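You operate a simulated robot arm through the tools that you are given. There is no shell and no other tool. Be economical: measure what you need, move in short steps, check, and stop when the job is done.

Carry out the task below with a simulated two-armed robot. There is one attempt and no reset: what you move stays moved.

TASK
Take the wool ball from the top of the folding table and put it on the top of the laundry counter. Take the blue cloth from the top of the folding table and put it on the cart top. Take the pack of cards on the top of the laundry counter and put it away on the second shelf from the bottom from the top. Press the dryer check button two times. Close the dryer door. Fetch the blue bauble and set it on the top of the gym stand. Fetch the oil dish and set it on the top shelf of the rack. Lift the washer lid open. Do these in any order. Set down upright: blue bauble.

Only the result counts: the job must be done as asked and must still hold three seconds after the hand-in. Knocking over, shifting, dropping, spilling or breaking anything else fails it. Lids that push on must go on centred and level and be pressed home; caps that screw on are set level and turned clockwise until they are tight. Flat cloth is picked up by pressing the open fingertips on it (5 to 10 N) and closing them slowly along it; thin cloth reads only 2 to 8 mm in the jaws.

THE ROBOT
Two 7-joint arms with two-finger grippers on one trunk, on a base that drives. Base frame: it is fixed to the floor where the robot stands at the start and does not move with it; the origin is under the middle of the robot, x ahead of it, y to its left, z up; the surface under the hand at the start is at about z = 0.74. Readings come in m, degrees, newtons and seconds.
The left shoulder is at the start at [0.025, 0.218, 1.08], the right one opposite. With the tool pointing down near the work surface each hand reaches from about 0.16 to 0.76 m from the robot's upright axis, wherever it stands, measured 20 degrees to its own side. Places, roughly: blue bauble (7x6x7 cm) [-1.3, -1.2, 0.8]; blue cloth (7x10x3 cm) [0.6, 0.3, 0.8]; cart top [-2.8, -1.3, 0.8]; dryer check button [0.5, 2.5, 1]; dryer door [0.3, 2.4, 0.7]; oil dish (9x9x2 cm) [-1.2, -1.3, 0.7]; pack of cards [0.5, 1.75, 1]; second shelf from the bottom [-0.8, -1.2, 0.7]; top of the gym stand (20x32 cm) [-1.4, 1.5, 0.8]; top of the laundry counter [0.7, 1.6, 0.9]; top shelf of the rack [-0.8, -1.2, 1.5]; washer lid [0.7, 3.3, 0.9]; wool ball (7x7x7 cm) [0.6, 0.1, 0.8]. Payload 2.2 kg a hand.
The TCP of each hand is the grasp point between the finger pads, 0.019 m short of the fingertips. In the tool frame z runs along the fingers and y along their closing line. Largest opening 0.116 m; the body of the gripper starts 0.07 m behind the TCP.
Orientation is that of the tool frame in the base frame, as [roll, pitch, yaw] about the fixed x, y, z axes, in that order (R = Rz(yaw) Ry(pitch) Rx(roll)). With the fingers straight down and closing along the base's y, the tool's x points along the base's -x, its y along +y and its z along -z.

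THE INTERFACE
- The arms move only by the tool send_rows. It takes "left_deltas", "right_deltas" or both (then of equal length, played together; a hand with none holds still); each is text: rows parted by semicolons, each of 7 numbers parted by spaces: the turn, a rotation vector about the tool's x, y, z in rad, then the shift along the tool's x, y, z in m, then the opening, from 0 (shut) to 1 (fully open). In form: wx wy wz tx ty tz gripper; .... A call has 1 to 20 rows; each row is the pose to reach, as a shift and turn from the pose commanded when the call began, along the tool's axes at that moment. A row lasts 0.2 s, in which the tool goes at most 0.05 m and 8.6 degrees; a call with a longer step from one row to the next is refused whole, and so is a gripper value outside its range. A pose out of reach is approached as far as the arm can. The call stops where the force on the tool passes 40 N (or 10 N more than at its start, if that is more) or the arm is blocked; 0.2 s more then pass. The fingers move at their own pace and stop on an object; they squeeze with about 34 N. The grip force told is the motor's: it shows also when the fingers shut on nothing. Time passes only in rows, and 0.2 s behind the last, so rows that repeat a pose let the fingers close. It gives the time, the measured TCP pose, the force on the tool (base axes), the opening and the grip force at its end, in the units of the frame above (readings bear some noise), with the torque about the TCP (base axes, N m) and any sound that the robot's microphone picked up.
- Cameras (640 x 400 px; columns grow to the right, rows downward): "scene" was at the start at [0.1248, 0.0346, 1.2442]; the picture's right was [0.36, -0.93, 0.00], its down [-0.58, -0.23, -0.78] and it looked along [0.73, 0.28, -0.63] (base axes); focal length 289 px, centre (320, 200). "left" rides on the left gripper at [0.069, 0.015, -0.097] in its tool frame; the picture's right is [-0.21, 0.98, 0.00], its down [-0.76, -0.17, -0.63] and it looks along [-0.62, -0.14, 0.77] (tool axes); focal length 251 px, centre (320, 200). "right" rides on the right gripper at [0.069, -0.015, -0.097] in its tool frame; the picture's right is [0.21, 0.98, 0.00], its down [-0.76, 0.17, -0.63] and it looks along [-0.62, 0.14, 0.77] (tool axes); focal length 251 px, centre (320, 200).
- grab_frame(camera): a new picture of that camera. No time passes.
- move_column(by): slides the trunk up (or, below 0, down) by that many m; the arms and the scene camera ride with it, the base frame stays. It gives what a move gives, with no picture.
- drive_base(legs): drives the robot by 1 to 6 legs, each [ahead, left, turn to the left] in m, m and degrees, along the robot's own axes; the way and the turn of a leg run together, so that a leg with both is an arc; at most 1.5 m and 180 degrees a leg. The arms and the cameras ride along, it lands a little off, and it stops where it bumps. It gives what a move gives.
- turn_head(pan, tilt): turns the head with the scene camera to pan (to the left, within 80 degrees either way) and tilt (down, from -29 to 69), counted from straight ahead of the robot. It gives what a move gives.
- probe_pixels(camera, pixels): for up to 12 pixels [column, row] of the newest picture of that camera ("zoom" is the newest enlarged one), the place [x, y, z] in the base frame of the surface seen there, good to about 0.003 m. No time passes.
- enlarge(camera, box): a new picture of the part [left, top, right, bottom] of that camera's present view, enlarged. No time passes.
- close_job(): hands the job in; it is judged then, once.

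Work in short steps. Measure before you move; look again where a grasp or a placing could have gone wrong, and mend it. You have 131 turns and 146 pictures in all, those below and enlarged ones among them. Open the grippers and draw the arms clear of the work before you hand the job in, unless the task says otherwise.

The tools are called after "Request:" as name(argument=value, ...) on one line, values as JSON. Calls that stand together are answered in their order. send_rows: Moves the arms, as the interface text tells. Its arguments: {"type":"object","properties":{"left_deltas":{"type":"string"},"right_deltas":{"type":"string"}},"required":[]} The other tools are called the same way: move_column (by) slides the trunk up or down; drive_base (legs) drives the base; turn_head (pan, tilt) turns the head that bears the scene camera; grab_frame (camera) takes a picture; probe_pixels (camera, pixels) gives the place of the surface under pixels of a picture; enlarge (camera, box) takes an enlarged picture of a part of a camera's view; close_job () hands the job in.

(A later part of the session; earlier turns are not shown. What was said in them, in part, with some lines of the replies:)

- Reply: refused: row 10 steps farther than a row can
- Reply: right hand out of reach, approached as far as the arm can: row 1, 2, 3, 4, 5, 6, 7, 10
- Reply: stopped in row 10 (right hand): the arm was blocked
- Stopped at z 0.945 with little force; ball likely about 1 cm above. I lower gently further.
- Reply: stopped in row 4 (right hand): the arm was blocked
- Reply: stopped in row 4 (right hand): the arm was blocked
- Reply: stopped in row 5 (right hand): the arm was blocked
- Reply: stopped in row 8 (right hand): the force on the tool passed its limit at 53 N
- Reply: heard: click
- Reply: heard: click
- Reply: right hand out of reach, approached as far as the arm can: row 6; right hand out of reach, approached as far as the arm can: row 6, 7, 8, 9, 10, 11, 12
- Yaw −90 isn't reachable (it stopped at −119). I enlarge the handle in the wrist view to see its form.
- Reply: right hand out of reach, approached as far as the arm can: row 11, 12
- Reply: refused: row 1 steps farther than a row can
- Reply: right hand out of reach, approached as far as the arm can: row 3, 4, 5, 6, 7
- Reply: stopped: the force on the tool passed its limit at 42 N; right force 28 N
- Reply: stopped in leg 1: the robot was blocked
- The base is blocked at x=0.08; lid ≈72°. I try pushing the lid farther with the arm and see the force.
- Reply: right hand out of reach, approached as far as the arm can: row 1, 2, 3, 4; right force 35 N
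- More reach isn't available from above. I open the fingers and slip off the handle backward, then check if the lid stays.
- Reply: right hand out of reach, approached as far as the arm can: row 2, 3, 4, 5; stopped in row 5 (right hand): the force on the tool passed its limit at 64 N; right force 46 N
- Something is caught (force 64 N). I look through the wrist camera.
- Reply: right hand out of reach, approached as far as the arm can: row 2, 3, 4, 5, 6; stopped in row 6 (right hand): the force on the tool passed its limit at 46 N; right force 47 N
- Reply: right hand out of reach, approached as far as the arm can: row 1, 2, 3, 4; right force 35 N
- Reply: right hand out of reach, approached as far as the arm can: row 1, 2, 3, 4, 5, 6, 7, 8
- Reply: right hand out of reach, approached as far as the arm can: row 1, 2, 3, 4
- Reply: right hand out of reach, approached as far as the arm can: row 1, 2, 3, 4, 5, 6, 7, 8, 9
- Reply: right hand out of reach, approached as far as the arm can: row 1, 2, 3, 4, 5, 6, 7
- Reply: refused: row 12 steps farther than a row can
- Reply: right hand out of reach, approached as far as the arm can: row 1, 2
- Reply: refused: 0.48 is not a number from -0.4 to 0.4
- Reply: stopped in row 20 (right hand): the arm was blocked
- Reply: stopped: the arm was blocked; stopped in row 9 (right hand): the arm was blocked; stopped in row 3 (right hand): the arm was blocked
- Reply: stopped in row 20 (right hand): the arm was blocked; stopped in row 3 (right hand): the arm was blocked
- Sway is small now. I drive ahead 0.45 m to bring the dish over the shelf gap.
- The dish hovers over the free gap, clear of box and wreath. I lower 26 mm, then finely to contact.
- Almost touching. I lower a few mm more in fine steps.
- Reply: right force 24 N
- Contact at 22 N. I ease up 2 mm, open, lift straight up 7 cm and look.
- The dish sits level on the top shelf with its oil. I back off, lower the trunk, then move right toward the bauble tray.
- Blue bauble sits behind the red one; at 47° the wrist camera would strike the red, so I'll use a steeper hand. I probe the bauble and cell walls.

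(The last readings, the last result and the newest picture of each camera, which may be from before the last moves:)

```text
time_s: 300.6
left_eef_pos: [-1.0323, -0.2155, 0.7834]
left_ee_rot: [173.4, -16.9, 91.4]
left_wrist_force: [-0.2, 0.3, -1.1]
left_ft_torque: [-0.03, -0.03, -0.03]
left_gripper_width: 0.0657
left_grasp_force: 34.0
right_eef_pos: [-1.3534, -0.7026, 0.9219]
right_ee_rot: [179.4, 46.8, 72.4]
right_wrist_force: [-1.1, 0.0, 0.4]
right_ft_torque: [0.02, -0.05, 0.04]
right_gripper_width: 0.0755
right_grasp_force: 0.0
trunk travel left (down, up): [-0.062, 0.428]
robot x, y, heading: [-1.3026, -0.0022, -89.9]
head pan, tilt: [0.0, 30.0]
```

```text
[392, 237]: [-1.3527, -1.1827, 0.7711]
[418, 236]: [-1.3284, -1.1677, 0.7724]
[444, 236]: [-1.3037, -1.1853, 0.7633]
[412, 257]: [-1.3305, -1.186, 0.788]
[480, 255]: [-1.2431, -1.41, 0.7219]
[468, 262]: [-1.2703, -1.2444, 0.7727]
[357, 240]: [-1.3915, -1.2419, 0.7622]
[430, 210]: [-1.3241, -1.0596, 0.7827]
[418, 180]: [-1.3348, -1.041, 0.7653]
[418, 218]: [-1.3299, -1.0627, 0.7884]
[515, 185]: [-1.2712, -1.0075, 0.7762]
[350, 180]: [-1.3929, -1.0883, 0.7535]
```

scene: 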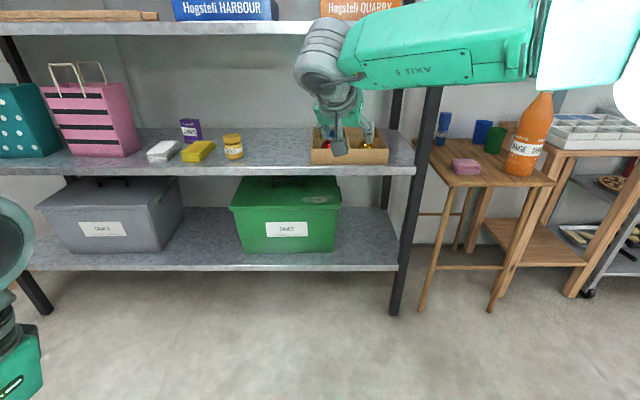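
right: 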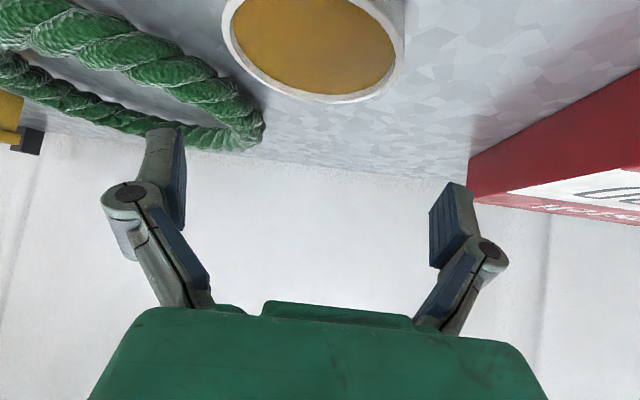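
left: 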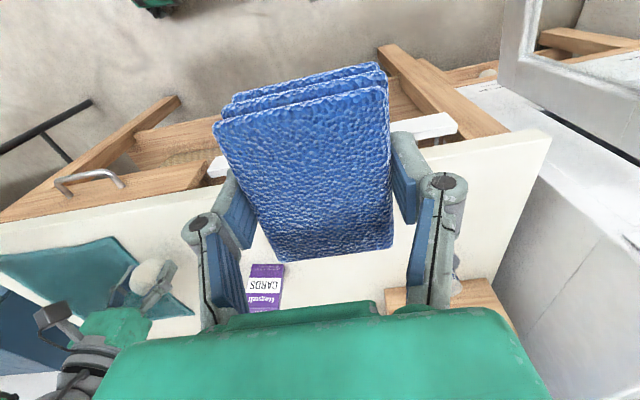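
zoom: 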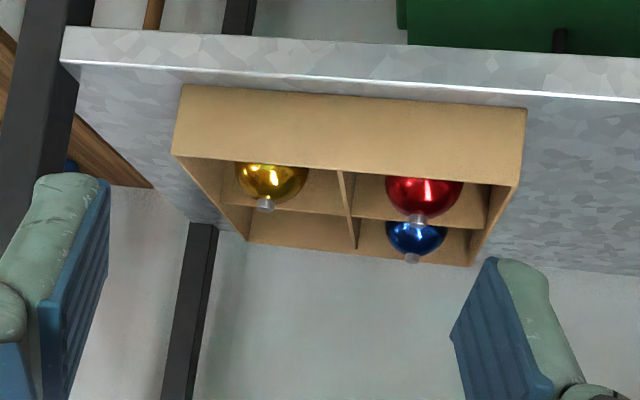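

Bauble centre ≈ (−1.329, −1.189), cell between walls x −1.277 and −1.388. I turn the hand to yaw 90°, 20° off vertical, lower the trunk 5 cm, and set TCP z≈0.83.

Request:
send_rows(right_deltas="-0.033 0.093 -0.052 -0.003 0.006 0.003 0.65; -0.067 0.186 -0.104 -0.006 0.011 0.0066 0.65; -0.1 0.278 -0.156 -0.009 0.017 0.01 0.65; -0.134 0.371 -0.208 -0.012 0.022 0.013 0.65; -0.167 0.464 -0.26 -0.0155 0.028 0.0165 0.65; -0.167 0.464 -0.26 -0.0155 0.028 0.0165 0.65")

Request:
move_column(by=-0.055)

Request:
send_rows(right_deltas="0 0 0 0 0 0 0.65; 0 0 0 0 0 0 0.65; 0 0 0 0 0 0 0.65; 0 0 0 0 0 0 0.65; 0 0 0 0 0 0 0.65; 0 0 0 0 0 0 0.65; 0 0 0 0 0 0 0.65; 0 0 0 0 0 0 0.65; 0 0 0 0 0 0 0.65; 0 0 0 0 0 0 0.65; 0 0 0 0 0 0 0.65; 0 0 0 0 0 0 0.65")

```text
time_s: 302.0
left_eef_pos: [-1.0255, -0.2153, 0.7817]
left_ee_rot: [173.8, -17.1, 91.3]
left_wrist_force: [-0.6, 0.3, -0.4]
left_ft_torque: [0.03, -0.01, 0.0]
left_gripper_width: 0.066
left_grasp_force: 34.1
right_eef_pos: [-1.329, -0.7198, 0.9191]
right_ee_rot: [-179.9, 20.0, 90.6]
right_wrist_force: [0.3, -0.2, -0.9]
right_ft_torque: [0.03, -0.04, 0.02]
right_gripper_width: 0.0753
right_grasp_force: 0.1
right hand out of reach, approached as far as the arm can: row 5, 6
trunk travel left (down, up): [-0.062, 0.428]
robot x, y, heading: [-1.2989, -0.0008, -89.5]
head pan, tilt: [0.0, 30.0]
```

```text
time_s: 302.9
left_eef_pos: [-1.0263, -0.216, 0.7273]
left_ee_rot: [173.8, -16.9, 91.3]
left_wrist_force: [-0.3, 0.1, -1.8]
left_ft_torque: [0.01, -0.03, 0.0]
left_gripper_width: 0.0657
left_grasp_force: 33.5
right_eef_pos: [-1.329, -0.7187, 0.8642]
right_ee_rot: [-179.8, 20.0, 90.5]
right_wrist_force: [0.3, 0.0, 0.1]
right_ft_torque: [-0.02, -0.02, -0.02]
right_gripper_width: 0.0754
right_grasp_force: 0.0
trunk travel left (down, up): [-0.007, 0.483]
robot x, y, heading: [-1.2971, 0.0019, -89.6]
head pan, tilt: [0.0, 30.0]
```

```text
time_s: 305.6
left_eef_pos: [-1.0255, -0.215, 0.7273]
left_ee_rot: [173.7, -17.0, 91.3]
left_wrist_force: [-0.3, 0.5, 0.3]
left_ft_torque: [-0.01, 0.03, -0.03]
left_gripper_width: 0.0659
left_grasp_force: 34.0
right_eef_pos: [-1.3286, -0.7195, 0.8632]
right_ee_rot: [-180.0, 20.1, 90.5]
right_wrist_force: [-0.1, 0.4, 0.4]
right_ft_torque: [-0.01, 0.0, -0.03]
right_gripper_width: 0.0753
right_grasp_force: 0.0
trunk travel left (down, up): [-0.007, 0.483]
robot x, y, heading: [-1.301, 0.0008, -89.7]
head pan, tilt: [0.0, 30.0]
```

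I lower 3.5 cm, then drive ahead 0.3 m and check clearance by camera.

Request:
send_rows(right_deltas="0 0 0 0.004 0 0.011 0.65; 0 0 0 0.008 0 0.022 0.65; 0 0 0 0.012 0 0.033 0.65; 0 0 0 0.012 0 0.033 0.65")

Request:
drive_base(legs=[[0.3, 0, -0.4]])

Request:
grab_frame(camera="scene")

Request:
grab_frame(camera="right")

```text
time_s: 306.6
left_eef_pos: [-1.0239, -0.2162, 0.7274]
left_ee_rot: [173.7, -16.9, 91.4]
left_wrist_force: [-0.5, -0.6, -1.2]
left_ft_torque: [0.0, 0.02, 0.01]
left_gripper_width: 0.0659
left_grasp_force: 34.2
right_eef_pos: [-1.3284, -0.7179, 0.83]
right_ee_rot: [-179.9, 20.0, 90.5]
right_wrist_force: [0.6, 0.2, 0.4]
right_ft_torque: [0.01, -0.01, -0.01]
right_gripper_width: 0.0756
right_grasp_force: 0.2
trunk travel left (down, up): [-0.007, 0.483]
robot x, y, heading: [-1.2955, -0.0029, -89.8]
head pan, tilt: [0.0, 30.0]
```

```text
time_s: 308.6
left_eef_pos: [-1.0292, -0.5208, 0.7271]
left_ee_rot: [173.8, -17.0, 90.6]
left_wrist_force: [-0.3, 0.1, -1.0]
left_ft_torque: [0.04, 0.05, -0.04]
left_gripper_width: 0.0658
left_grasp_force: 33.7
right_eef_pos: [-1.3374, -1.0194, 0.8287]
right_ee_rot: [-179.8, 20.0, 89.9]
right_wrist_force: [-0.6, 0.0, 0.4]
right_ft_torque: [-0.01, 0.01, -0.01]
right_gripper_width: 0.0753
right_grasp_force: 0.1
trunk travel left (down, up): [-0.007, 0.483]
robot x, y, heading: [-1.2952, -0.3023, -90.3]
head pan, tilt: [0.0, 30.0]
```

```text
35 pictures are left
```

scene: 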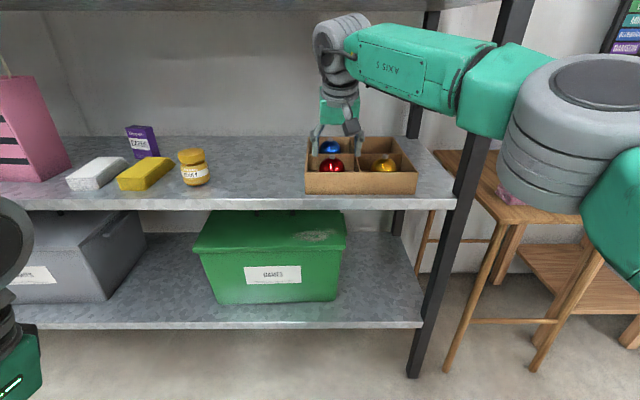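

```text
34 pictures are left
```

right: 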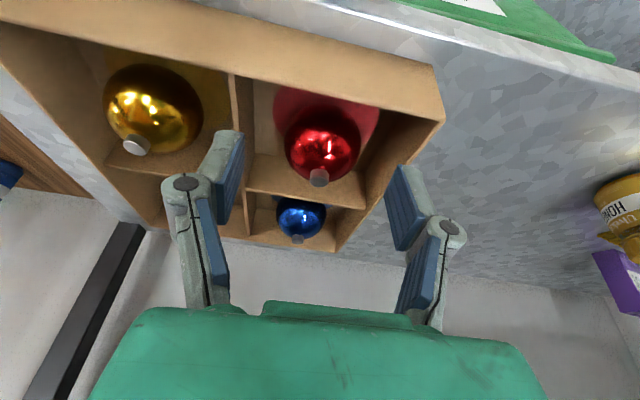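

The elbow looks close to the rack post's line; I probe elbow and post.

Request:
probe_pixels(camera="scene", pixels=[[510, 150], [520, 190], [480, 90], [560, 120], [460, 190], [520, 40], [475, 130], [520, 60]])

Request:
probe_pixels(camera="right", pixels=[[300, 215], [297, 240], [278, 215], [325, 215], [320, 180]])

```text
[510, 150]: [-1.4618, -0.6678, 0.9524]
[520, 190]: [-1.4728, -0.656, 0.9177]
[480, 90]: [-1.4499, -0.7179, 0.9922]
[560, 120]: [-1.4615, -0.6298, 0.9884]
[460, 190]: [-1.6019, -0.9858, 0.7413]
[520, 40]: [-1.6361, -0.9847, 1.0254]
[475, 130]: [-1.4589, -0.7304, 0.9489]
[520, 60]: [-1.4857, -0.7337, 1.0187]
```

```text
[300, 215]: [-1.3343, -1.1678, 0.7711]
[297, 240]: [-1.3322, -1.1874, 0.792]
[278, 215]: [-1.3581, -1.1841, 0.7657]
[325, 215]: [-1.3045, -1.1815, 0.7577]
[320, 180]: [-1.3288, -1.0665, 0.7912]
```

Clearances hold (elbow stays ~3 cm short of the post). I drive ahead 0.15 m.

Request:
drive_base(legs=[[0.15, 0, 0]])

Request:
send_rows(right_deltas="0 0 0 0 0 0 0.65; 0 0 0 0 0 0 0.65; 0 0 0 0 0 0 0.65; 0 0 0 0 0 0 0.65; 0 0 0 0 0 0 0.65; 0 0 0 0 0 0 0.65; 0 0 0 0 0 0 0.65")

Request:
grab_frame(camera="right")

Request:
probe_pixels(camera="right", pixels=[[310, 130], [310, 150], [280, 130], [340, 130]])

```text
time_s: 310.0
left_eef_pos: [-1.031, -0.6707, 0.728]
left_ee_rot: [173.8, -16.8, 90.4]
left_wrist_force: [-0.6, -0.6, -0.9]
left_ft_torque: [0.01, 0.03, 0.01]
left_gripper_width: 0.0659
left_grasp_force: 34.1
right_eef_pos: [-1.3418, -1.168, 0.8309]
right_ee_rot: [-179.9, 20.1, 89.7]
right_wrist_force: [0.0, -1.5, -0.3]
right_ft_torque: [0.02, -0.03, -0.01]
right_gripper_width: 0.0757
right_grasp_force: 0.0
trunk travel left (down, up): [-0.007, 0.483]
robot x, y, heading: [-1.2981, -0.4516, -90.9]
head pan, tilt: [0.0, 30.0]
```

```text
time_s: 311.6
left_eef_pos: [-1.0327, -0.6714, 0.7267]
left_ee_rot: [174.0, -16.7, 90.4]
left_wrist_force: [-0.5, -0.2, 0.3]
left_ft_torque: [0.01, 0.03, -0.01]
left_gripper_width: 0.0658
left_grasp_force: 34.1
right_eef_pos: [-1.3395, -1.1651, 0.8334]
right_ee_rot: [-179.9, 20.4, 89.6]
right_wrist_force: [-0.7, 0.0, -0.4]
right_ft_torque: [-0.01, -0.01, -0.01]
right_gripper_width: 0.0757
right_grasp_force: 0.0
trunk travel left (down, up): [-0.007, 0.483]
robot x, y, heading: [-1.2986, -0.4502, -90.7]
head pan, tilt: [0.0, 30.0]
```

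```text
33 pictures are left
```

right: 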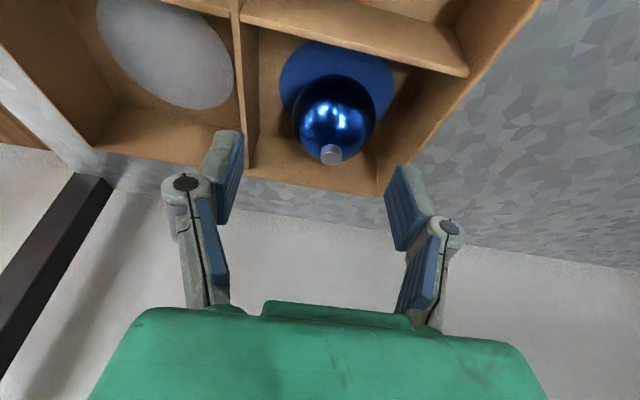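

```text
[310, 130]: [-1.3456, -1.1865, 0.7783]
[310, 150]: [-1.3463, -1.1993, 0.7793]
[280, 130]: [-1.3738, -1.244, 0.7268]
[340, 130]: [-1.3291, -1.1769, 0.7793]
```

The bauble is 8 mm to +x and 24 mm ahead. I align and descend to z≈0.785 first.

Request:
send_rows(right_deltas="0 0 0 -0.012 0.004 0.0045 0.65; 0 0 0 -0.0244 0.008 0.0091 0.65; 0 0 0 -0.018 0.008 0.026 0.65; 0 0 0 -0.012 0.008 0.042 0.65; 0 0 0 -0.0076 0.008 0.054 0.65; 0 0 0 -0.0076 0.008 0.054 0.65")

Request:
grab_frame(camera="right")

```text
time_s: 313.0
left_eef_pos: [-1.0303, -0.6696, 0.7263]
left_ee_rot: [173.9, -16.8, 90.5]
left_wrist_force: [-0.7, -0.5, -0.7]
left_ft_torque: [-0.01, 0.01, 0.0]
left_gripper_width: 0.0659
left_grasp_force: 33.8
right_eef_pos: [-1.3342, -1.1861, 0.7839]
right_ee_rot: [-179.8, 20.4, 89.5]
right_wrist_force: [0.1, -0.6, -0.5]
right_ft_torque: [0.0, 0.01, -0.01]
right_gripper_width: 0.0753
right_grasp_force: 0.0
right hand out of reach, approached as far as the arm can: row 2, 3, 4, 5, 6
trunk travel left (down, up): [-0.007, 0.483]
robot x, y, heading: [-1.2981, -0.4511, -90.4]
head pan, tilt: [0.0, 30.0]
```

```text
32 pictures are left
```

right: 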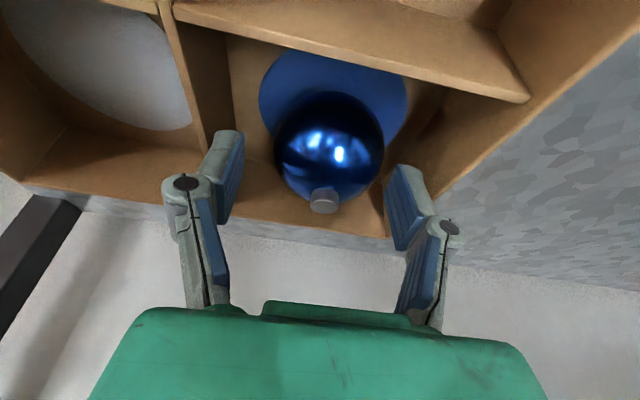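

Well aligned. I descend 17 mm and close on the bauble.

Request:
send_rows(right_deltas="0 0 0 0.003 0.002 0.008 0.65; 0 0 0 0.006 0.003 0.016 0.65; 0 0 0 0.006 0.003 0.016 0.55; 0 0 0 0.006 0.003 0.016 0.45; 0 0 0 0.006 0.003 0.016 0.35; 0 0 0 0.006 0.003 0.016 0.35; 0 0 0 0.006 0.003 0.016 0.35")

Request:
grab_frame(camera="right")

```text
time_s: 314.6
left_eef_pos: [-1.0319, -0.6705, 0.727]
left_ee_rot: [173.9, -16.8, 90.5]
left_wrist_force: [-0.4, -0.1, 0.3]
left_ft_torque: [-0.01, -0.02, 0.0]
left_gripper_width: 0.0659
left_grasp_force: 34.1
right_eef_pos: [-1.3309, -1.1857, 0.767]
right_ee_rot: [-179.9, 20.3, 89.6]
right_wrist_force: [0.3, 0.3, -0.2]
right_ft_torque: [0.02, 0.0, -0.01]
right_gripper_width: 0.0586
right_grasp_force: 33.8
trunk travel left (down, up): [-0.007, 0.483]
robot x, y, heading: [-1.2982, -0.451, -90.8]
head pan, tilt: [0.0, 30.0]
```

```text
31 pictures are left
```

right: 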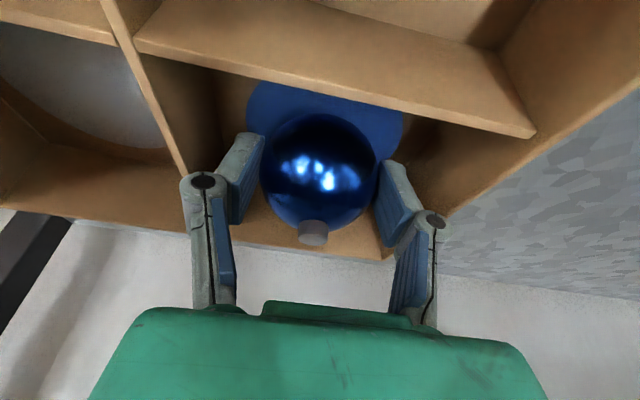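

Bauble gripped (59 mm). I lift 6 cm straight up, shift 4.5 cm to +x to pass beside the red bauble, and check.

Request:
send_rows(right_deltas="0 0 0 -0.004 0 -0.01 0.35; 0 0 0 -0.008 0 -0.022 0.35; 0 0 0 -0.012 0 -0.033 0.35; 0 0 0 -0.0165 0 -0.044 0.35; 0 0 0 -0.0205 0 -0.0555 0.35; 0 0 0 -0.0205 0.015 -0.0555 0.35; 0 0 0 -0.0205 0.03 -0.0555 0.35; 0 0 0 -0.0205 0.045 -0.0555 0.35; 0 0 0 -0.0205 0.045 -0.0555 0.35")

Request:
grab_frame(camera="right")

```text
time_s: 316.6
left_eef_pos: [-1.0314, -0.6701, 0.7262]
left_ee_rot: [174.0, -16.8, 90.4]
left_wrist_force: [0.4, 0.0, -1.3]
left_ft_torque: [0.05, 0.0, -0.04]
left_gripper_width: 0.0658
left_grasp_force: 34.8
right_eef_pos: [-1.3013, -1.1642, 0.8252]
right_ee_rot: [-179.9, 20.2, 89.6]
right_wrist_force: [-0.3, 0.3, 0.1]
right_ft_torque: [-0.02, 0.0, 0.03]
right_gripper_width: 0.0588
right_grasp_force: 34.3
right hand out of reach, approached as far as the arm can: row 3, 4, 5, 6, 7, 8, 9
trunk travel left (down, up): [-0.007, 0.483]
robot x, y, heading: [-1.3014, -0.4509, -90.6]
head pan, tilt: [0.0, 30.0]
```

```text
30 pictures are left
```

right: 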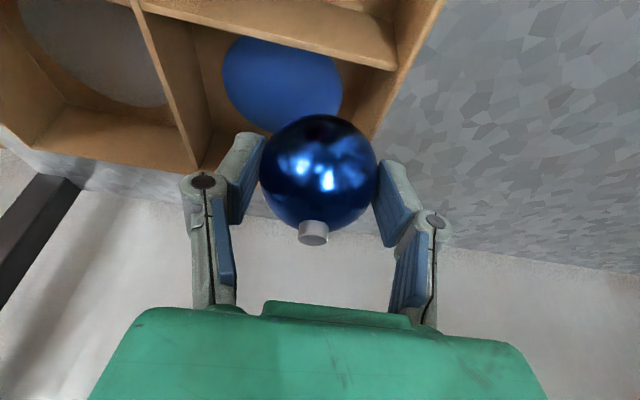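

Bauble is out of its cell. For more margin over the red one I retract 3 cm, shift 2 cm more to +x and 1 cm up, then look.

Request:
send_rows(right_deltas="0 0 0 0.012 0.005 -0.008 0.35; 0 0 0 0.024 0.012 -0.016 0.35; 0 0 0 0.0246 0.02 -0.0198 0.35; 0 0 0 0.0246 0.02 -0.0198 0.35")

Request:
grab_frame(camera="scene")

```text
time_s: 317.6
left_eef_pos: [-1.0311, -0.6697, 0.7263]
left_ee_rot: [174.0, -16.8, 90.3]
left_wrist_force: [0.1, -1.4, -1.7]
left_ft_torque: [0.01, 0.05, -0.03]
left_gripper_width: 0.066
left_grasp_force: 34.4
right_eef_pos: [-1.2788, -1.1325, 0.8326]
right_ee_rot: [-179.8, 20.4, 89.6]
right_wrist_force: [-0.6, 0.5, 0.1]
right_ft_torque: [0.0, -0.01, 0.01]
right_gripper_width: 0.0591
right_grasp_force: 33.6
trunk travel left (down, up): [-0.007, 0.483]
robot x, y, heading: [-1.3015, -0.4523, -90.6]
head pan, tilt: [0.0, 30.0]
```

```text
29 pictures are left
```

scene: 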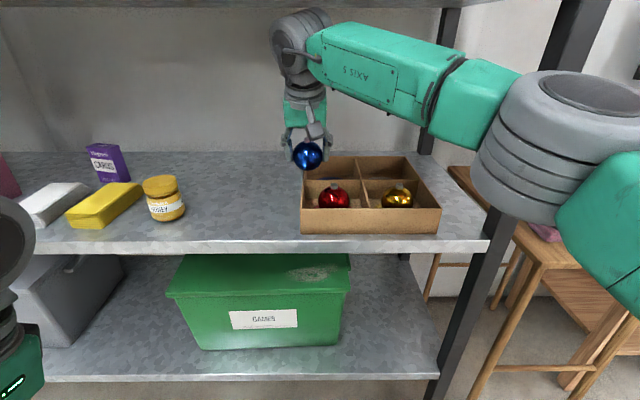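

Bauble is clear of the tray. I drive back 0.45 m and look to the right toward the cart.

Request:
drive_base(legs=[[-0.45, 0, 0]])

Request:
turn_head(pan=-65, tilt=25)

Request:
grab_frame(camera="scene")

```text
time_s: 320.2
left_eef_pos: [-1.0274, -0.2286, 0.7267]
left_ee_rot: [173.9, -16.7, 90.9]
left_wrist_force: [0.1, 0.0, -1.8]
left_ft_torque: [-0.04, -0.01, 0.02]
left_gripper_width: 0.0658
left_grasp_force: 34.2
right_eef_pos: [-1.2722, -0.6922, 0.8332]
right_ee_rot: [-179.9, 20.3, 90.0]
right_wrist_force: [-0.9, -1.4, -0.5]
right_ft_torque: [0.01, 0.02, -0.03]
right_gripper_width: 0.0589
right_grasp_force: 34.2
trunk travel left (down, up): [-0.007, 0.483]
robot x, y, heading: [-1.2997, -0.0077, -90.2]
head pan, tilt: [0.0, 30.0]
```

```text
time_s: 321.6
left_eef_pos: [-1.0276, -0.2292, 0.7268]
left_ee_rot: [173.9, -16.6, 90.8]
left_wrist_force: [0.5, -0.4, -0.5]
left_ft_torque: [0.01, -0.01, 0.01]
left_gripper_width: 0.066
left_grasp_force: 33.8
right_eef_pos: [-1.2723, -0.6911, 0.8351]
right_ee_rot: [-180.0, 20.5, 90.2]
right_wrist_force: [0.6, -1.0, -0.6]
right_ft_torque: [0.02, 0.02, -0.03]
right_gripper_width: 0.0584
right_grasp_force: 33.9
trunk travel left (down, up): [-0.007, 0.483]
robot x, y, heading: [-1.2971, -0.0107, -90.0]
head pan, tilt: [-65.0, 25.0]
```

```text
28 pictures are left
```

scene: 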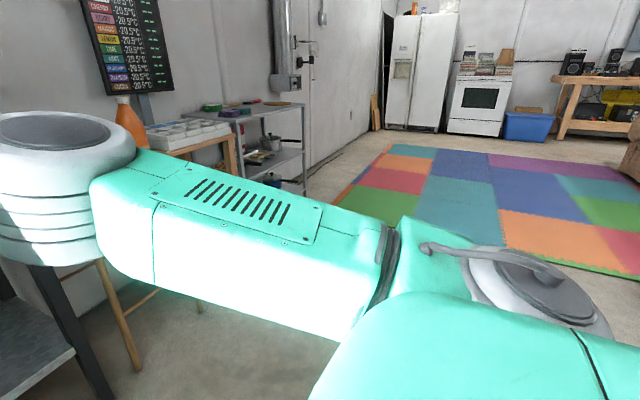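

The cart is the grey metal rack at (262,115), past the wooden bench. I drive right 1.4 m in two legs and look.

Request:
drive_base(legs=[[0, -0.7, 0], [0, -0.75, 0]])

Request:
turn_head(pan=0, tilt=28)

Request:
grab_frame(camera="scene")

```text
time_s: 329.1
left_eef_pos: [-2.4655, -0.2292, 0.7261]
left_ee_rot: [174.2, -16.7, 91.1]
left_wrist_force: [0.4, 0.7, -0.6]
left_ft_torque: [0.03, 0.08, 0.03]
left_gripper_width: 0.0658
left_grasp_force: 33.9
right_eef_pos: [-2.7046, -0.6931, 0.8351]
right_ee_rot: [-179.6, 20.5, 90.6]
right_wrist_force: [0.8, -0.1, -0.6]
right_ft_torque: [0.04, 0.01, -0.03]
right_gripper_width: 0.0582
right_grasp_force: 34.6
trunk travel left (down, up): [-0.007, 0.483]
robot x, y, heading: [-2.7427, -0.0098, -89.7]
head pan, tilt: [-65.0, 25.0]
```

```text
time_s: 330.4
left_eef_pos: [-2.4695, -0.2279, 0.7265]
left_ee_rot: [174.0, -16.5, 91.1]
left_wrist_force: [-0.1, -0.1, 0.0]
left_ft_torque: [0.0, -0.02, -0.01]
left_gripper_width: 0.066
left_grasp_force: 33.9
right_eef_pos: [-2.7086, -0.691, 0.8377]
right_ee_rot: [-179.9, 20.6, 90.6]
right_wrist_force: [-0.5, -0.4, -0.6]
right_ft_torque: [0.01, -0.01, 0.0]
right_gripper_width: 0.0582
right_grasp_force: 34.0
trunk travel left (down, up): [-0.007, 0.483]
robot x, y, heading: [-2.7367, -0.014, -89.9]
head pan, tilt: [0.0, 28.0]
```

```text
27 pictures are left
```

scene: 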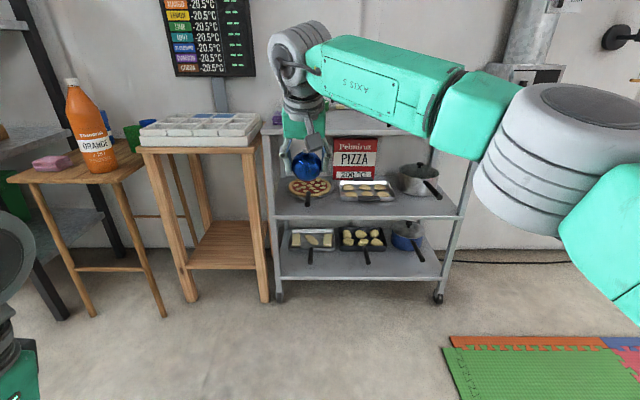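

The right arm blocks the view of the cart top. I retract the right hand, raise the trunk 0.2 m, move right 0.3 m, and look.

Request:
send_rows(right_deltas="0 0 0 0.035 -0.012 -0.013 0.35; 0 0 0 0.07 -0.025 -0.026 0.35; 0 0 0 0.105 -0.037 -0.039 0.35; 0 0 0 0.14 -0.05 -0.052 0.35; 0 0 0 0.175 -0.062 -0.065 0.35; 0 0 0 0.21 -0.075 -0.078 0.35; 0 0 0 0.245 -0.087 -0.091 0.35; 0 0 0 0.281 -0.1 -0.105 0.35")

Request:
drive_base(legs=[[0.2, -0.28, 0]])

Request:
move_column(by=0.2)

Request:
turn_head(pan=12, tilt=35)

Request:
grab_frame(camera="scene")

```text
time_s: 332.2
left_eef_pos: [-2.4689, -0.2277, 0.7277]
left_ee_rot: [174.0, -16.5, 91.2]
left_wrist_force: [0.1, 0.9, -0.4]
left_ft_torque: [-0.02, -0.01, -0.01]
left_gripper_width: 0.0661
left_grasp_force: 33.6
right_eef_pos: [-2.8108, -0.3894, 0.838]
right_ee_rot: [179.9, 20.7, 90.3]
right_wrist_force: [-0.5, -0.8, 0.0]
right_ft_torque: [-0.04, 0.02, 0.03]
right_gripper_width: 0.058
right_grasp_force: 33.6
trunk travel left (down, up): [-0.007, 0.483]
robot x, y, heading: [-2.7399, -0.0138, -89.8]
head pan, tilt: [0.0, 28.0]
```

```text
time_s: 334.5
left_eef_pos: [-2.7495, -0.432, 0.7259]
left_ee_rot: [174.1, -16.5, 91.1]
left_wrist_force: [0.5, 0.3, -0.1]
left_ft_torque: [0.04, 0.01, 0.02]
left_gripper_width: 0.0659
left_grasp_force: 34.3
right_eef_pos: [-3.0893, -0.5951, 0.8371]
right_ee_rot: [-179.9, 20.6, 90.5]
right_wrist_force: [-1.2, -0.8, -0.3]
right_ft_torque: [0.03, 0.03, 0.02]
right_gripper_width: 0.0579
right_grasp_force: 34.2
trunk travel left (down, up): [-0.007, 0.483]
robot x, y, heading: [-3.0182, -0.2112, -89.6]
head pan, tilt: [0.0, 28.0]
```

```text
time_s: 336.7
left_eef_pos: [-2.7505, -0.4319, 0.9266]
left_ee_rot: [174.0, -16.4, 91.2]
left_wrist_force: [-0.3, -0.2, 0.0]
left_ft_torque: [-0.01, 0.0, 0.01]
left_gripper_width: 0.0659
left_grasp_force: 34.1
right_eef_pos: [-3.0907, -0.592, 1.0377]
right_ee_rot: [-179.9, 20.8, 90.5]
right_wrist_force: [0.2, -0.5, 0.2]
right_ft_torque: [0.03, -0.01, 0.01]
right_gripper_width: 0.0579
right_grasp_force: 33.9
trunk travel left (down, up): [-0.207, 0.283]
robot x, y, heading: [-3.0217, -0.2143, -89.6]
head pan, tilt: [0.0, 28.0]
```

```text
time_s: 337.4
left_eef_pos: [-2.7499, -0.4322, 0.9272]
left_ee_rot: [174.1, -16.4, 91.1]
left_wrist_force: [-0.2, 0.3, -0.9]
left_ft_torque: [0.03, 0.02, -0.03]
left_gripper_width: 0.0659
left_grasp_force: 33.8
right_eef_pos: [-3.0904, -0.592, 1.0371]
right_ee_rot: [-179.8, 20.8, 90.5]
right_wrist_force: [-0.1, -0.2, -0.3]
right_ft_torque: [0.04, 0.02, -0.02]
right_gripper_width: 0.0578
right_grasp_force: 34.0
trunk travel left (down, up): [-0.207, 0.283]
robot x, y, heading: [-3.0175, -0.2193, -89.5]
head pan, tilt: [12.0, 35.0]
```

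```text
26 pictures are left
```

scene: 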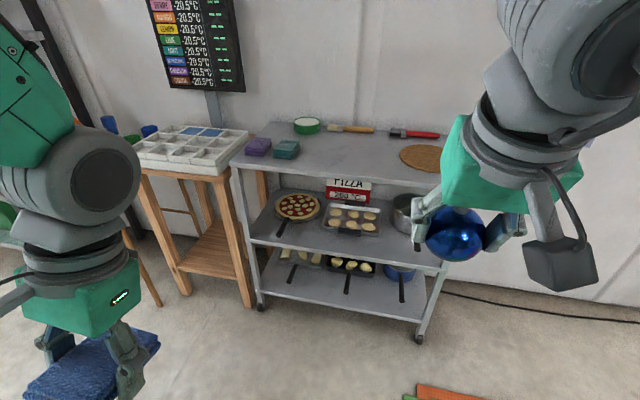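

The cart top has free space in the middle around (345,155). I probe it.

Request:
probe_pixels(camera="scene", pixels=[[345, 155], [345, 175], [345, 182], [298, 150], [402, 158], [350, 135], [260, 150], [310, 170]])

Request:
grab_frame(camera="left")

```text
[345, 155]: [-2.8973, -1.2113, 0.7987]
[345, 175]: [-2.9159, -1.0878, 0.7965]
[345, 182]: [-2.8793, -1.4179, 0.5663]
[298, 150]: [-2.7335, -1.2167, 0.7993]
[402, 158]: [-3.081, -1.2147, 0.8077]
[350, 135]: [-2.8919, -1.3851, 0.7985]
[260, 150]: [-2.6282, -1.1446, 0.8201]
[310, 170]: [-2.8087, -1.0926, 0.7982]
```

```text
25 pictures are left
```

left: 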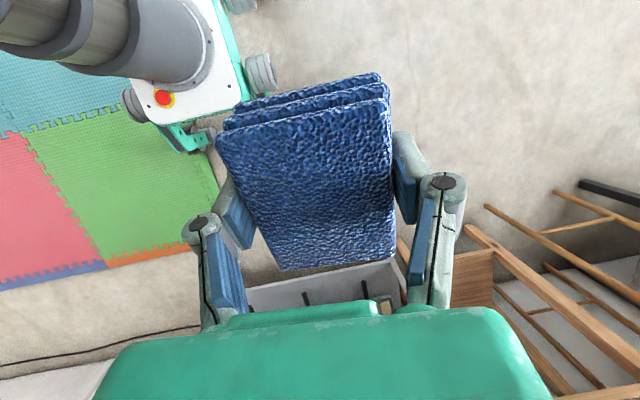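

Cart top is z≈0.798, free around (−2.86, −1.20). I level the left hand, drive ahead 0.28 m, then extend the left arm over the spot.

Request:
send_rows(left_deltas="0.034 -0.095 0 0 0 0 0.1; 0.069 -0.19 0 0 0 0 0.1; 0.103 -0.286 0 0 0 0 0.1; 0.103 -0.286 0 0 0 0 0.1")

Request:
drive_base(legs=[[0.28, 0, 0]])

Request:
send_rows(left_deltas="0 0 0 -0.04 -0.01 0 0.1; 0 0 0 -0.08 -0.02 0 0.1; 0 0 0 -0.12 -0.03 0 0.1; 0 0 0 -0.16 -0.04 0 0.1; 0 0 0 -0.2 -0.05 0 0.1; 0 0 0 -0.24 -0.06 0 0.1; 0 0 0 -0.28 -0.07 0 0.1; 0 0 0 -0.32 -0.08 0 0.1; 0 0 0 -0.36 -0.09 0 0.1; 0 0 0 -0.4 -0.1 0 0.1; 0 0 0 -0.44 -0.105 0 0.1; 0 0 0 -0.47 -0.11 0 0.1; 0 0 0 -0.47 -0.11 0 0.1")

Request:
grab_frame(camera="left")

```text
time_s: 338.4
left_eef_pos: [-2.7516, -0.4935, 0.9484]
left_ee_rot: [-179.7, -0.1, 90.3]
left_wrist_force: [0.2, 0.0, -0.1]
left_ft_torque: [0.02, 0.02, -0.02]
left_gripper_width: 0.0661
left_grasp_force: 33.8
left hand out of reach, approached as far as the arm can: row 1, 2, 3, 4
right_eef_pos: [-3.0834, -0.592, 1.0366]
right_ee_rot: [-179.7, 20.9, 90.6]
right_wrist_force: [0.7, -0.5, -0.6]
right_ft_torque: [-0.04, 0.01, -0.05]
right_gripper_width: 0.058
right_grasp_force: 33.9
trunk travel left (down, up): [-0.207, 0.283]
robot x, y, heading: [-3.016, -0.2155, -90.1]
head pan, tilt: [12.0, 35.0]
```

```text
time_s: 340.4
left_eef_pos: [-2.7618, -0.777, 0.9499]
left_ee_rot: [179.7, -0.2, 90.4]
left_wrist_force: [0.6, -0.2, -0.7]
left_ft_torque: [0.02, -0.01, -0.03]
left_gripper_width: 0.0661
left_grasp_force: 33.9
right_eef_pos: [-3.0961, -0.8751, 1.0372]
right_ee_rot: [179.7, 20.7, 90.3]
right_wrist_force: [0.2, -0.2, -0.6]
right_ft_torque: [-0.02, -0.04, 0.0]
right_gripper_width: 0.0577
right_grasp_force: 33.7
trunk travel left (down, up): [-0.207, 0.283]
robot x, y, heading: [-3.018, -0.493, -89.7]
head pan, tilt: [12.0, 35.0]
```

```text
time_s: 343.2
left_eef_pos: [-2.8547, -1.2054, 0.9454]
left_ee_rot: [179.8, -0.3, 90.3]
left_wrist_force: [-0.9, 0.5, -1.4]
left_ft_torque: [0.04, 0.01, 0.0]
left_gripper_width: 0.066
left_grasp_force: 33.8
left hand out of reach, approached as far as the arm can: row 11, 12, 13
right_eef_pos: [-3.0938, -0.8725, 1.0388]
right_ee_rot: [179.9, 20.9, 90.4]
right_wrist_force: [0.0, -0.5, -0.5]
right_ft_torque: [0.02, -0.01, 0.01]
right_gripper_width: 0.0577
right_grasp_force: 34.0
trunk travel left (down, up): [-0.207, 0.283]
robot x, y, heading: [-3.0191, -0.4971, -89.6]
head pan, tilt: [12.0, 35.0]
```

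```text
24 pictures are left
```

left: 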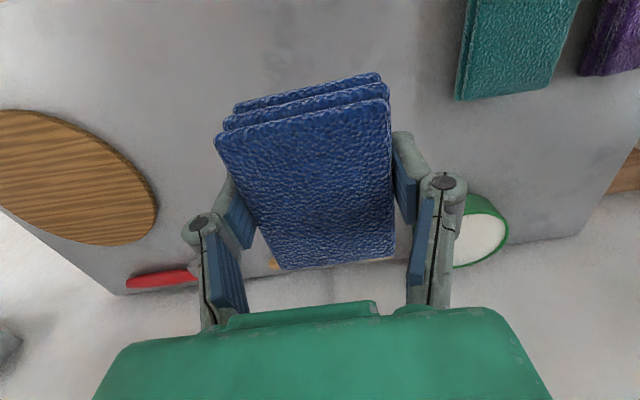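

The cloth is above the free centre. I lower it 0.117 m.

Request:
send_rows(left_deltas="0 0 0 0 0 0.03 0.1; 0 0 0 0 0 0.06 0.1; 0 0 0 0 0 0.085 0.1; 0 0 0 0 0 0.105 0.1; 0 0 0 0 0 0.115 0.1; 0 0 0 0 0 0.12 0.1; 0 0 0 0 0 0.122 0.1")

Request:
grab_frame(camera="scene")

```text
time_s: 344.8
left_eef_pos: [-2.8558, -1.203, 0.8244]
left_ee_rot: [179.8, -0.1, 90.3]
left_wrist_force: [-0.5, 0.6, 0.9]
left_ft_torque: [0.0, -0.02, 0.01]
left_gripper_width: 0.0659
left_grasp_force: 34.0
right_eef_pos: [-3.0926, -0.8724, 1.0379]
right_ee_rot: [179.9, 21.0, 90.3]
right_wrist_force: [0.7, -0.1, -1.3]
right_ft_torque: [-0.02, 0.0, 0.02]
right_gripper_width: 0.0575
right_grasp_force: 33.5
trunk travel left (down, up): [-0.207, 0.283]
robot x, y, heading: [-3.022, -0.4966, -89.7]
head pan, tilt: [12.0, 35.0]
```

```text
23 pictures are left
```

scene: 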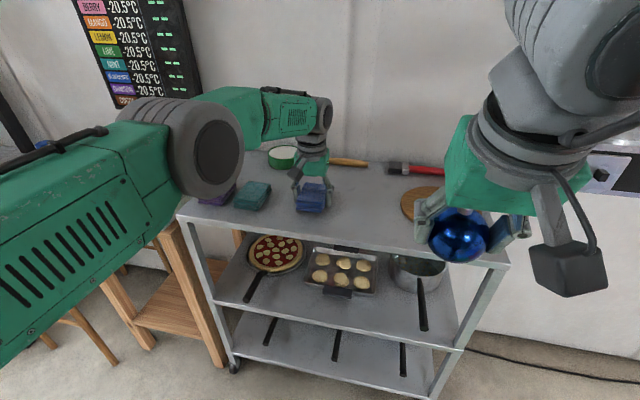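

Cloth at the surface. I lower 3 mm more, open and lift away, then retract.

Request:
send_rows(left_deltas="0 0 0 0 0 0.003 0.1; 0 0 0 0 0 0.003 0.5; 0 0 0 0 0 0.003 0.8; 0 0 0 0 0 0.003 0.95; 0 0 0 0 0 0.003 0.95; 0 0 0 0 0 -0.03 0.95; 0 0 0 0 0 -0.07 0.95; 0 0 0 0 0 -0.11 0.9; 0 0 0 0.04 0 -0.12 0.7; 0 0 0 0.08 0 -0.12 0.5; 0 0 0 0.12 0 -0.12 0.3; 0 0 0 0.16 0 -0.12 0.3; 0 0 0 0.2 0 -0.12 0.3; 0 0 0 0.24 0 -0.12 0.3; 0 0 0 0.28 0 -0.12 0.3; 0 0 0 0.32 0 -0.12 0.3; 0 0 0 0.36 0 -0.12 0.3")

Request:
grab_frame(camera="scene")

```text
time_s: 348.4
left_eef_pos: [-2.8576, -0.8402, 0.9434]
left_ee_rot: [179.7, -0.1, 90.3]
left_wrist_force: [0.0, -0.1, -0.1]
left_ft_torque: [-0.03, 0.01, 0.01]
left_gripper_width: 0.0349
left_grasp_force: 0.0
right_eef_pos: [-3.0923, -0.8723, 1.038]
right_ee_rot: [179.9, 21.0, 90.4]
right_wrist_force: [0.2, 0.3, 0.5]
right_ft_torque: [0.01, 0.01, -0.01]
right_gripper_width: 0.0576
right_grasp_force: 34.1
trunk travel left (down, up): [-0.207, 0.283]
robot x, y, heading: [-3.018, -0.4989, -89.5]
head pan, tilt: [12.0, 35.0]
```

```text
22 pictures are left
5 turns are left
```

scene: 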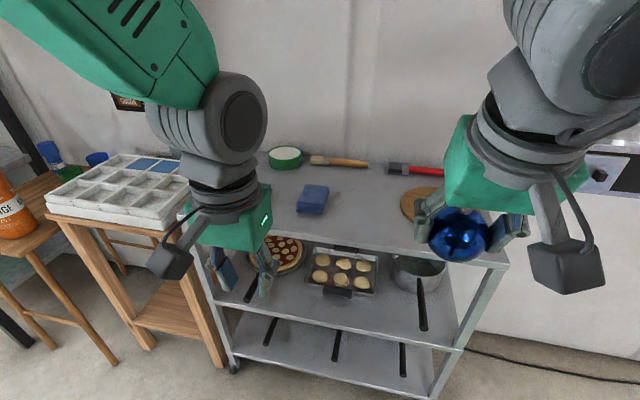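

Cloth is on the cart. Only 5 turns remain, so I go directly with the bauble to the gym stand: back off, drive across, turn to face −x, and take a picture.

Request:
drive_base(legs=[[-0.5, 0, 0], [0, 1.28, 0], [0, 1.27, 0], [-0.8, 0, 0], [-0.8, 0, 0], [0, 0, -90]])

Request:
turn_head(pan=5, tilt=32)

Request:
grab_frame(camera="scene")

Request:
probe_pixels(camera="scene", pixels=[[240, 200], [280, 200], [320, 200], [360, 200], [280, 170], [320, 170], [360, 170], [240, 170], [280, 230], [320, 230], [360, 230], [320, 260]])

```text
time_s: 374.9
left_eef_pos: [-0.863, 1.4498, 0.9439]
left_ee_rot: [179.8, -0.1, 3.0]
left_wrist_force: [0.6, -0.6, -0.3]
left_ft_torque: [0.0, 0.01, -0.01]
left_gripper_width: 0.0349
left_grasp_force: 0.1
right_eef_pos: [-0.9051, 1.6848, 1.0376]
right_ee_rot: [179.9, 20.9, 3.1]
right_wrist_force: [-0.3, -0.3, -0.6]
right_ft_torque: [-0.04, -0.02, 0.0]
right_gripper_width: 0.0573
right_grasp_force: 33.6
trunk travel left (down, up): [-0.207, 0.283]
robot x, y, heading: [-0.5225, 1.6259, -176.9]
head pan, tilt: [12.0, 35.0]
```

```text
time_s: 375.6
left_eef_pos: [-0.8613, 1.4516, 0.943]
left_ee_rot: [179.8, 0.0, 3.0]
left_wrist_force: [0.2, -0.8, 1.0]
left_ft_torque: [-0.03, -0.02, 0.01]
left_gripper_width: 0.0347
left_grasp_force: 0.0
right_eef_pos: [-0.9032, 1.6846, 1.0382]
right_ee_rot: [179.9, 21.0, 3.2]
right_wrist_force: [-1.1, 0.2, 0.8]
right_ft_torque: [0.0, -0.01, -0.04]
right_gripper_width: 0.0569
right_grasp_force: 34.3
trunk travel left (down, up): [-0.207, 0.283]
robot x, y, heading: [-0.5302, 1.6295, -177.0]
head pan, tilt: [5.0, 32.0]
```

```text
21 pictures are left
```

scene: 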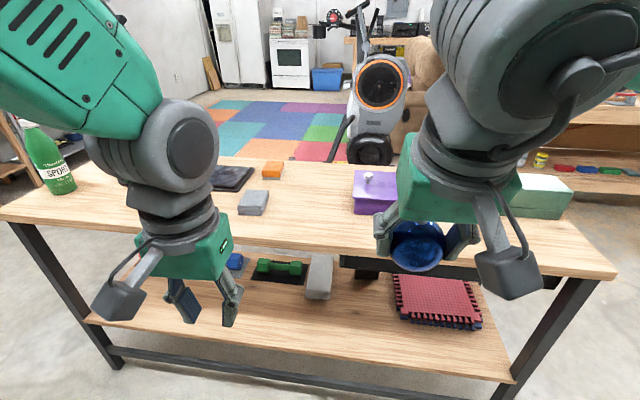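

```text
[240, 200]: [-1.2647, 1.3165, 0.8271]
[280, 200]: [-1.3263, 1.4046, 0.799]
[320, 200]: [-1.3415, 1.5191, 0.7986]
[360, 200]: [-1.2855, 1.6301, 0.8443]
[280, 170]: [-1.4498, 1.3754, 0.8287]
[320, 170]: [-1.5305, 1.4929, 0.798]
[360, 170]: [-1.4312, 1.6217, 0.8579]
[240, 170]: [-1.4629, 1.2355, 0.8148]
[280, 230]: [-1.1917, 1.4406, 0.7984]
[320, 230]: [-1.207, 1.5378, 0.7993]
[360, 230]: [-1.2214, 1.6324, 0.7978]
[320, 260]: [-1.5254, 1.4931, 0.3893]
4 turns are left
```

The stand's free area is around (−1.35, 1.49), z≈0.7985, between the grey block and the purple box. I drive 0.2 m left and 0.13 m ahead, let it settle, extend the bauble over the spot and lower to ~2 cm above.

Request:
drive_base(legs=[[0, 0.2, 0], [0.13, 0, 0]])

Request:
send_rows(right_deltas="0 0 0 0 0 0 0.35; 0 0 0 0 0 0 0.35; 0 0 0 0 0 0 0.35; 0 0 0 0 0 0 0.35; 0 0 0 0 0 0 0.35; 0 0 0 0 0 0 0.35; 0 0 0 0 0 0 0.35; 0 0 0 0 0 0 0.35; 0 0 0 0 0 0 0.35; 0 0 0 0 0 0 0.35; 0 0 0 0 0 0 0.35; 0 0 0 0 0 0 0.35; 0 0 0 0 0 0 0.35; 0 0 0 0 0 0 0.35; 0 0 0 0 0 0 0.35; 0 0 0 0 0 0 0.35; 0 0 0 0 0 0 0.35; 0 0 0 0 0 0 0.35; 0 0 0 0 0 0 0.35; 0 0 0 0 0 0 0.35")

Request:
send_rows(right_deltas="0 0 0 -0.0366 -0.0037 0.014 0.35; 0 0 0 -0.0733 -0.0074 0.028 0.35; 0 0 0 -0.11 -0.011 0.042 0.35; 0 0 0 -0.1465 -0.0148 0.0563 0.35; 0 0 0 -0.183 -0.0185 0.07 0.35; 0 0 0 -0.22 -0.022 0.0844 0.35; 0 0 0 -0.2564 -0.026 0.0985 0.35; 0 0 0 -0.293 -0.0296 0.1125 0.35; 0 0 0 -0.282 -0.0296 0.1405 0.35; 0 0 0 -0.271 -0.0296 0.1685 0.35; 0 0 0 -0.261 -0.0296 0.1965 0.35; 0 0 0 -0.25 -0.0296 0.2245 0.35; 0 0 0 -0.239 -0.0296 0.2525 0.35; 0 0 0 -0.2286 -0.0296 0.2805 0.35; 0 0 0 -0.2286 -0.0296 0.2805 0.35; 0 0 0 -0.2286 -0.0296 0.2805 0.35; 0 0 0 -0.2286 -0.0296 0.2805 0.35")

Request:
grab_frame(camera="right")

Request:
grab_frame(camera="scene")

```text
time_s: 378.1
left_eef_pos: [-0.9762, 1.237, 0.9437]
left_ee_rot: [179.8, 0.0, 3.3]
left_wrist_force: [-0.3, 0.3, 0.2]
left_ft_torque: [0.04, -0.03, -0.02]
left_gripper_width: 0.0346
left_grasp_force: 0.1
right_eef_pos: [-1.0207, 1.471, 1.0382]
right_ee_rot: [180.0, 20.8, 3.3]
right_wrist_force: [0.5, 0.2, -0.5]
right_ft_torque: [0.01, -0.05, 0.01]
right_gripper_width: 0.0568
right_grasp_force: 34.3
trunk travel left (down, up): [-0.207, 0.283]
robot x, y, heading: [-0.6459, 1.4147, -176.7]
head pan, tilt: [5.0, 32.0]
```

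```text
time_s: 382.3
left_eef_pos: [-0.9748, 1.2375, 0.9434]
left_ee_rot: [179.8, 0.1, 3.2]
left_wrist_force: [-0.8, 0.6, 1.2]
left_ft_torque: [0.03, -0.02, 0.0]
left_gripper_width: 0.0345
left_grasp_force: 0.0
right_eef_pos: [-1.018, 1.4715, 1.039]
right_ee_rot: [179.9, 21.1, 3.3]
right_wrist_force: [0.0, -0.1, 0.4]
right_ft_torque: [-0.02, -0.01, 0.03]
right_gripper_width: 0.0567
right_grasp_force: 34.0
trunk travel left (down, up): [-0.207, 0.283]
robot x, y, heading: [-0.6444, 1.4172, -176.8]
head pan, tilt: [5.0, 32.0]
```

```text
time_s: 385.9
left_eef_pos: [-0.9752, 1.2376, 0.9437]
left_ee_rot: [180.0, 0.0, 3.2]
left_wrist_force: [1.2, 0.1, 0.0]
left_ft_torque: [0.03, -0.01, -0.01]
left_gripper_width: 0.0345
left_grasp_force: 0.1
right_eef_pos: [-1.3342, 1.4812, 0.8583]
right_ee_rot: [-180.0, 21.1, 3.3]
right_wrist_force: [0.0, 0.9, -0.2]
right_ft_torque: [0.02, -0.02, -0.02]
right_gripper_width: 0.0567
right_grasp_force: 33.9
trunk travel left (down, up): [-0.207, 0.283]
robot x, y, heading: [-0.6403, 1.4214, -176.6]
head pan, tilt: [5.0, 32.0]
```

```text
20 pictures are left
```

right: 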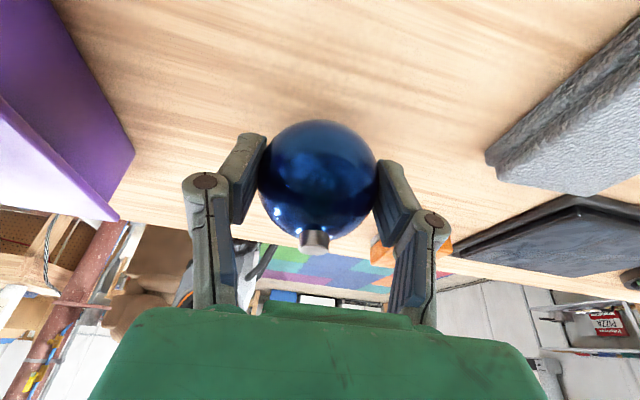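

```text
19 pictures are left
3 turns are left
```

scene: 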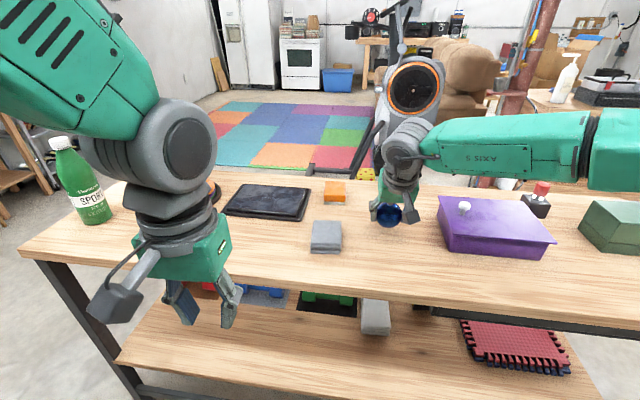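

Position is good and clear. I lower the last 2 cm in fine steps to feel contact.

Request:
send_rows(right_deltas="0 0 0 0.0025 0 0.0065 0.35; 0 0 0 0.0043 0 0.0112 0.35; 0 0 0 0.0054 0 0.014 0.35; 0 0 0 0.006 0 0.0155 0.35; 0 0 0 0.0066 0 0.017 0.35; 0 0 0 0.007 0 0.018 0.35; 0 0 0 0.0073 0 0.019 0.35; 0 0 0 0.0075 0 0.0196 0.35; 0 0 0 0.0075 0 0.0196 0.35")

Request:
enlarge(camera="scene", box=[330, 150, 480, 244])

```text
time_s: 387.9
left_eef_pos: [-0.9745, 1.2379, 0.9444]
left_ee_rot: [179.9, 0.1, 3.2]
left_wrist_force: [-0.3, -0.5, -0.2]
left_ft_torque: [-0.02, 0.0, -0.02]
left_gripper_width: 0.0347
left_grasp_force: 0.0
right_eef_pos: [-1.3353, 1.4825, 0.839]
right_ee_rot: [-179.9, 21.1, 3.3]
right_wrist_force: [-0.5, 0.1, -0.1]
right_ft_torque: [-0.02, 0.02, 0.01]
right_gripper_width: 0.0568
right_grasp_force: 34.1
trunk travel left (down, up): [-0.207, 0.283]
robot x, y, heading: [-0.6431, 1.4189, -176.7]
head pan, tilt: [5.0, 32.0]
```

```text
4.26 times, centred on (405, 197) of scene
2 turns are left
```

zoom: 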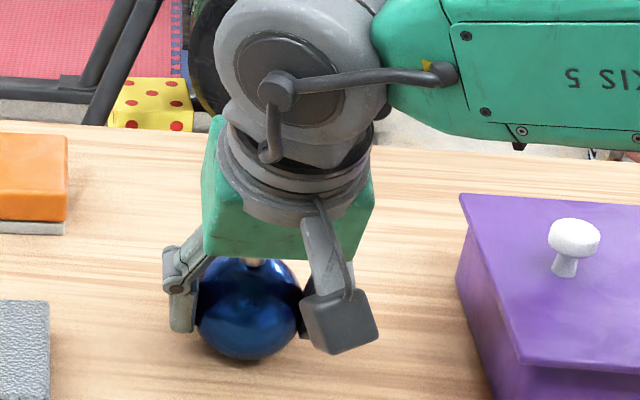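

No contact yet at z 0.839. With two turns left I lower 4.5 mm more to set it down, open gradually, lift straight up, retract, and back off.

Request:
send_rows(right_deltas="0 0 0 0.0004 0 0.0009 0.35; 0 0 0 0.0007 0 0.0019 0.35; 0 0 0 0.001 0 0.0028 0.35; 0 0 0 0.0013 0 0.0035 0.35; 0 0 0 0.0016 0 0.0042 0.35; 0 0 0 0.0016 0 0.0042 0.35")

Request:
send_rows(right_deltas="0 0 0 0 0 0 0.46; 0 0 0 0 0 0 0.5; 0 0 0 0 0 0 0.54; 0 0 0 0 0 0 0.6; 0 0 0 0 0 0 0.68; 0 0 0 0 0 0 0.78; 0 0 0 0 0 0 0.8; 0 0 0 0 0 0 0.8; 0 0 0 -0.004 0 -0.01 0.8; 0 0 0 -0.01 0 -0.026 0.8; 0 0 0 -0.02 0 -0.05 0.8; 0 0 0 -0.032 0 -0.085 0.8; 0 0 0 -0.046 0 -0.12 0.8; 0 0 0 -0.01 0.002 -0.133 0.8; 0 0 0 0.027 0.004 -0.146 0.8; 0 0 0 0.064 0.006 -0.16 0.8; 0 0 0 0.1 0.008 -0.173 0.8; 0 0 0 0.14 0.01 -0.187 0.8")

Request:
drive_base(legs=[[-0.25, 0, 0]])

Request:
grab_frame(camera="scene")

```text
time_s: 389.3
left_eef_pos: [-0.9748, 1.2393, 0.9439]
left_ee_rot: [180.0, 0.1, 3.2]
left_wrist_force: [-0.2, 0.1, -0.3]
left_ft_torque: [-0.01, 0.02, 0.02]
left_gripper_width: 0.0347
left_grasp_force: 0.1
right_eef_pos: [-1.3348, 1.4825, 0.8364]
right_ee_rot: [179.9, 21.2, 3.3]
right_wrist_force: [0.0, 1.0, 10.2]
right_ft_torque: [-0.01, 0.03, 0.02]
right_gripper_width: 0.0571
right_grasp_force: 34.1
trunk travel left (down, up): [-0.207, 0.283]
robot x, y, heading: [-0.6392, 1.4158, -177.0]
head pan, tilt: [5.0, 32.0]
```

```text
time_s: 393.1
left_eef_pos: [-0.9743, 1.239, 0.9446]
left_ee_rot: [180.0, 0.2, 3.2]
left_wrist_force: [0.2, 0.1, 1.0]
left_ft_torque: [0.02, 0.04, 0.06]
left_gripper_width: 0.0349
left_grasp_force: 0.0
right_eef_pos: [-1.1349, 1.4844, 0.9593]
right_ee_rot: [179.9, 21.2, 3.3]
right_wrist_force: [0.6, -0.7, -0.3]
right_ft_torque: [-0.03, 0.04, -0.01]
right_gripper_width: 0.0927
right_grasp_force: 0.1
trunk travel left (down, up): [-0.207, 0.283]
robot x, y, heading: [-0.6444, 1.417, -176.6]
head pan, tilt: [5.0, 32.0]
```

```text
time_s: 394.9
left_eef_pos: [-0.7292, 1.251, 0.9442]
left_ee_rot: [179.8, 0.2, 3.2]
left_wrist_force: [0.8, -0.4, 0.0]
left_ft_torque: [0.02, 0.04, -0.02]
left_gripper_width: 0.035
left_grasp_force: 0.1
right_eef_pos: [-0.8919, 1.4966, 0.9577]
right_ee_rot: [-180.0, 21.1, 3.6]
right_wrist_force: [0.8, 0.7, 0.3]
right_ft_torque: [-0.01, 0.02, -0.02]
right_gripper_width: 0.0925
right_grasp_force: 0.0
trunk travel left (down, up): [-0.207, 0.283]
robot x, y, heading: [-0.4034, 1.4335, -177.0]
head pan, tilt: [5.0, 32.0]
```

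```text
17 pictures are left
1 turns are left
```

scene: 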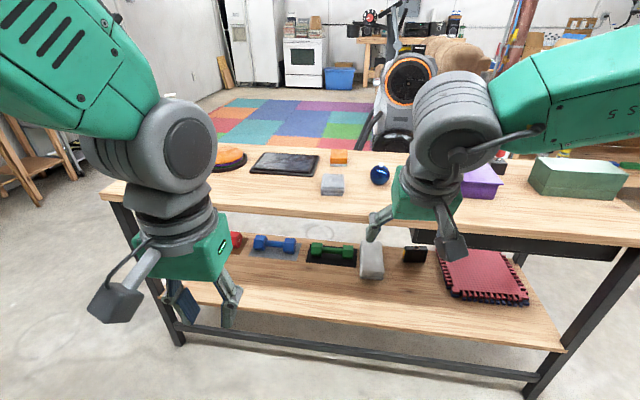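

The bauble touched down at 10 N and now rests on the gym stand at (379,175), with both arms clear. I hand the job in.

Request:
close_job()

```text
The job is handed in.
```

I did all eight tasks and handed the job in; nothing was dropped or knocked over that I saw.

- **Wool ball:** it rests on the bare part of the laundry counter top.
- **Blue cloth:** it lies in the free middle of the cart top.
- **Pack of cards:** it stands upright on the second shelf from the bottom of the rack, behind the small white and yellow boxes.
- **Dryer check button:** I pressed it twice and heard a click each time.
- **Dryer door:** it is closed, with its face level across the whole width.
- **Oil dish:** it sits level on the top shelf of the rack with its oil still in.
- **Washer lid:** it is open at about 80° and stays there on its own. It may not be at its full stop.
- **Blue bauble:** it rests on the top of the gym stand. I held it upright and set it down gently, but I ran out of turns to check close up that it stands cap up.
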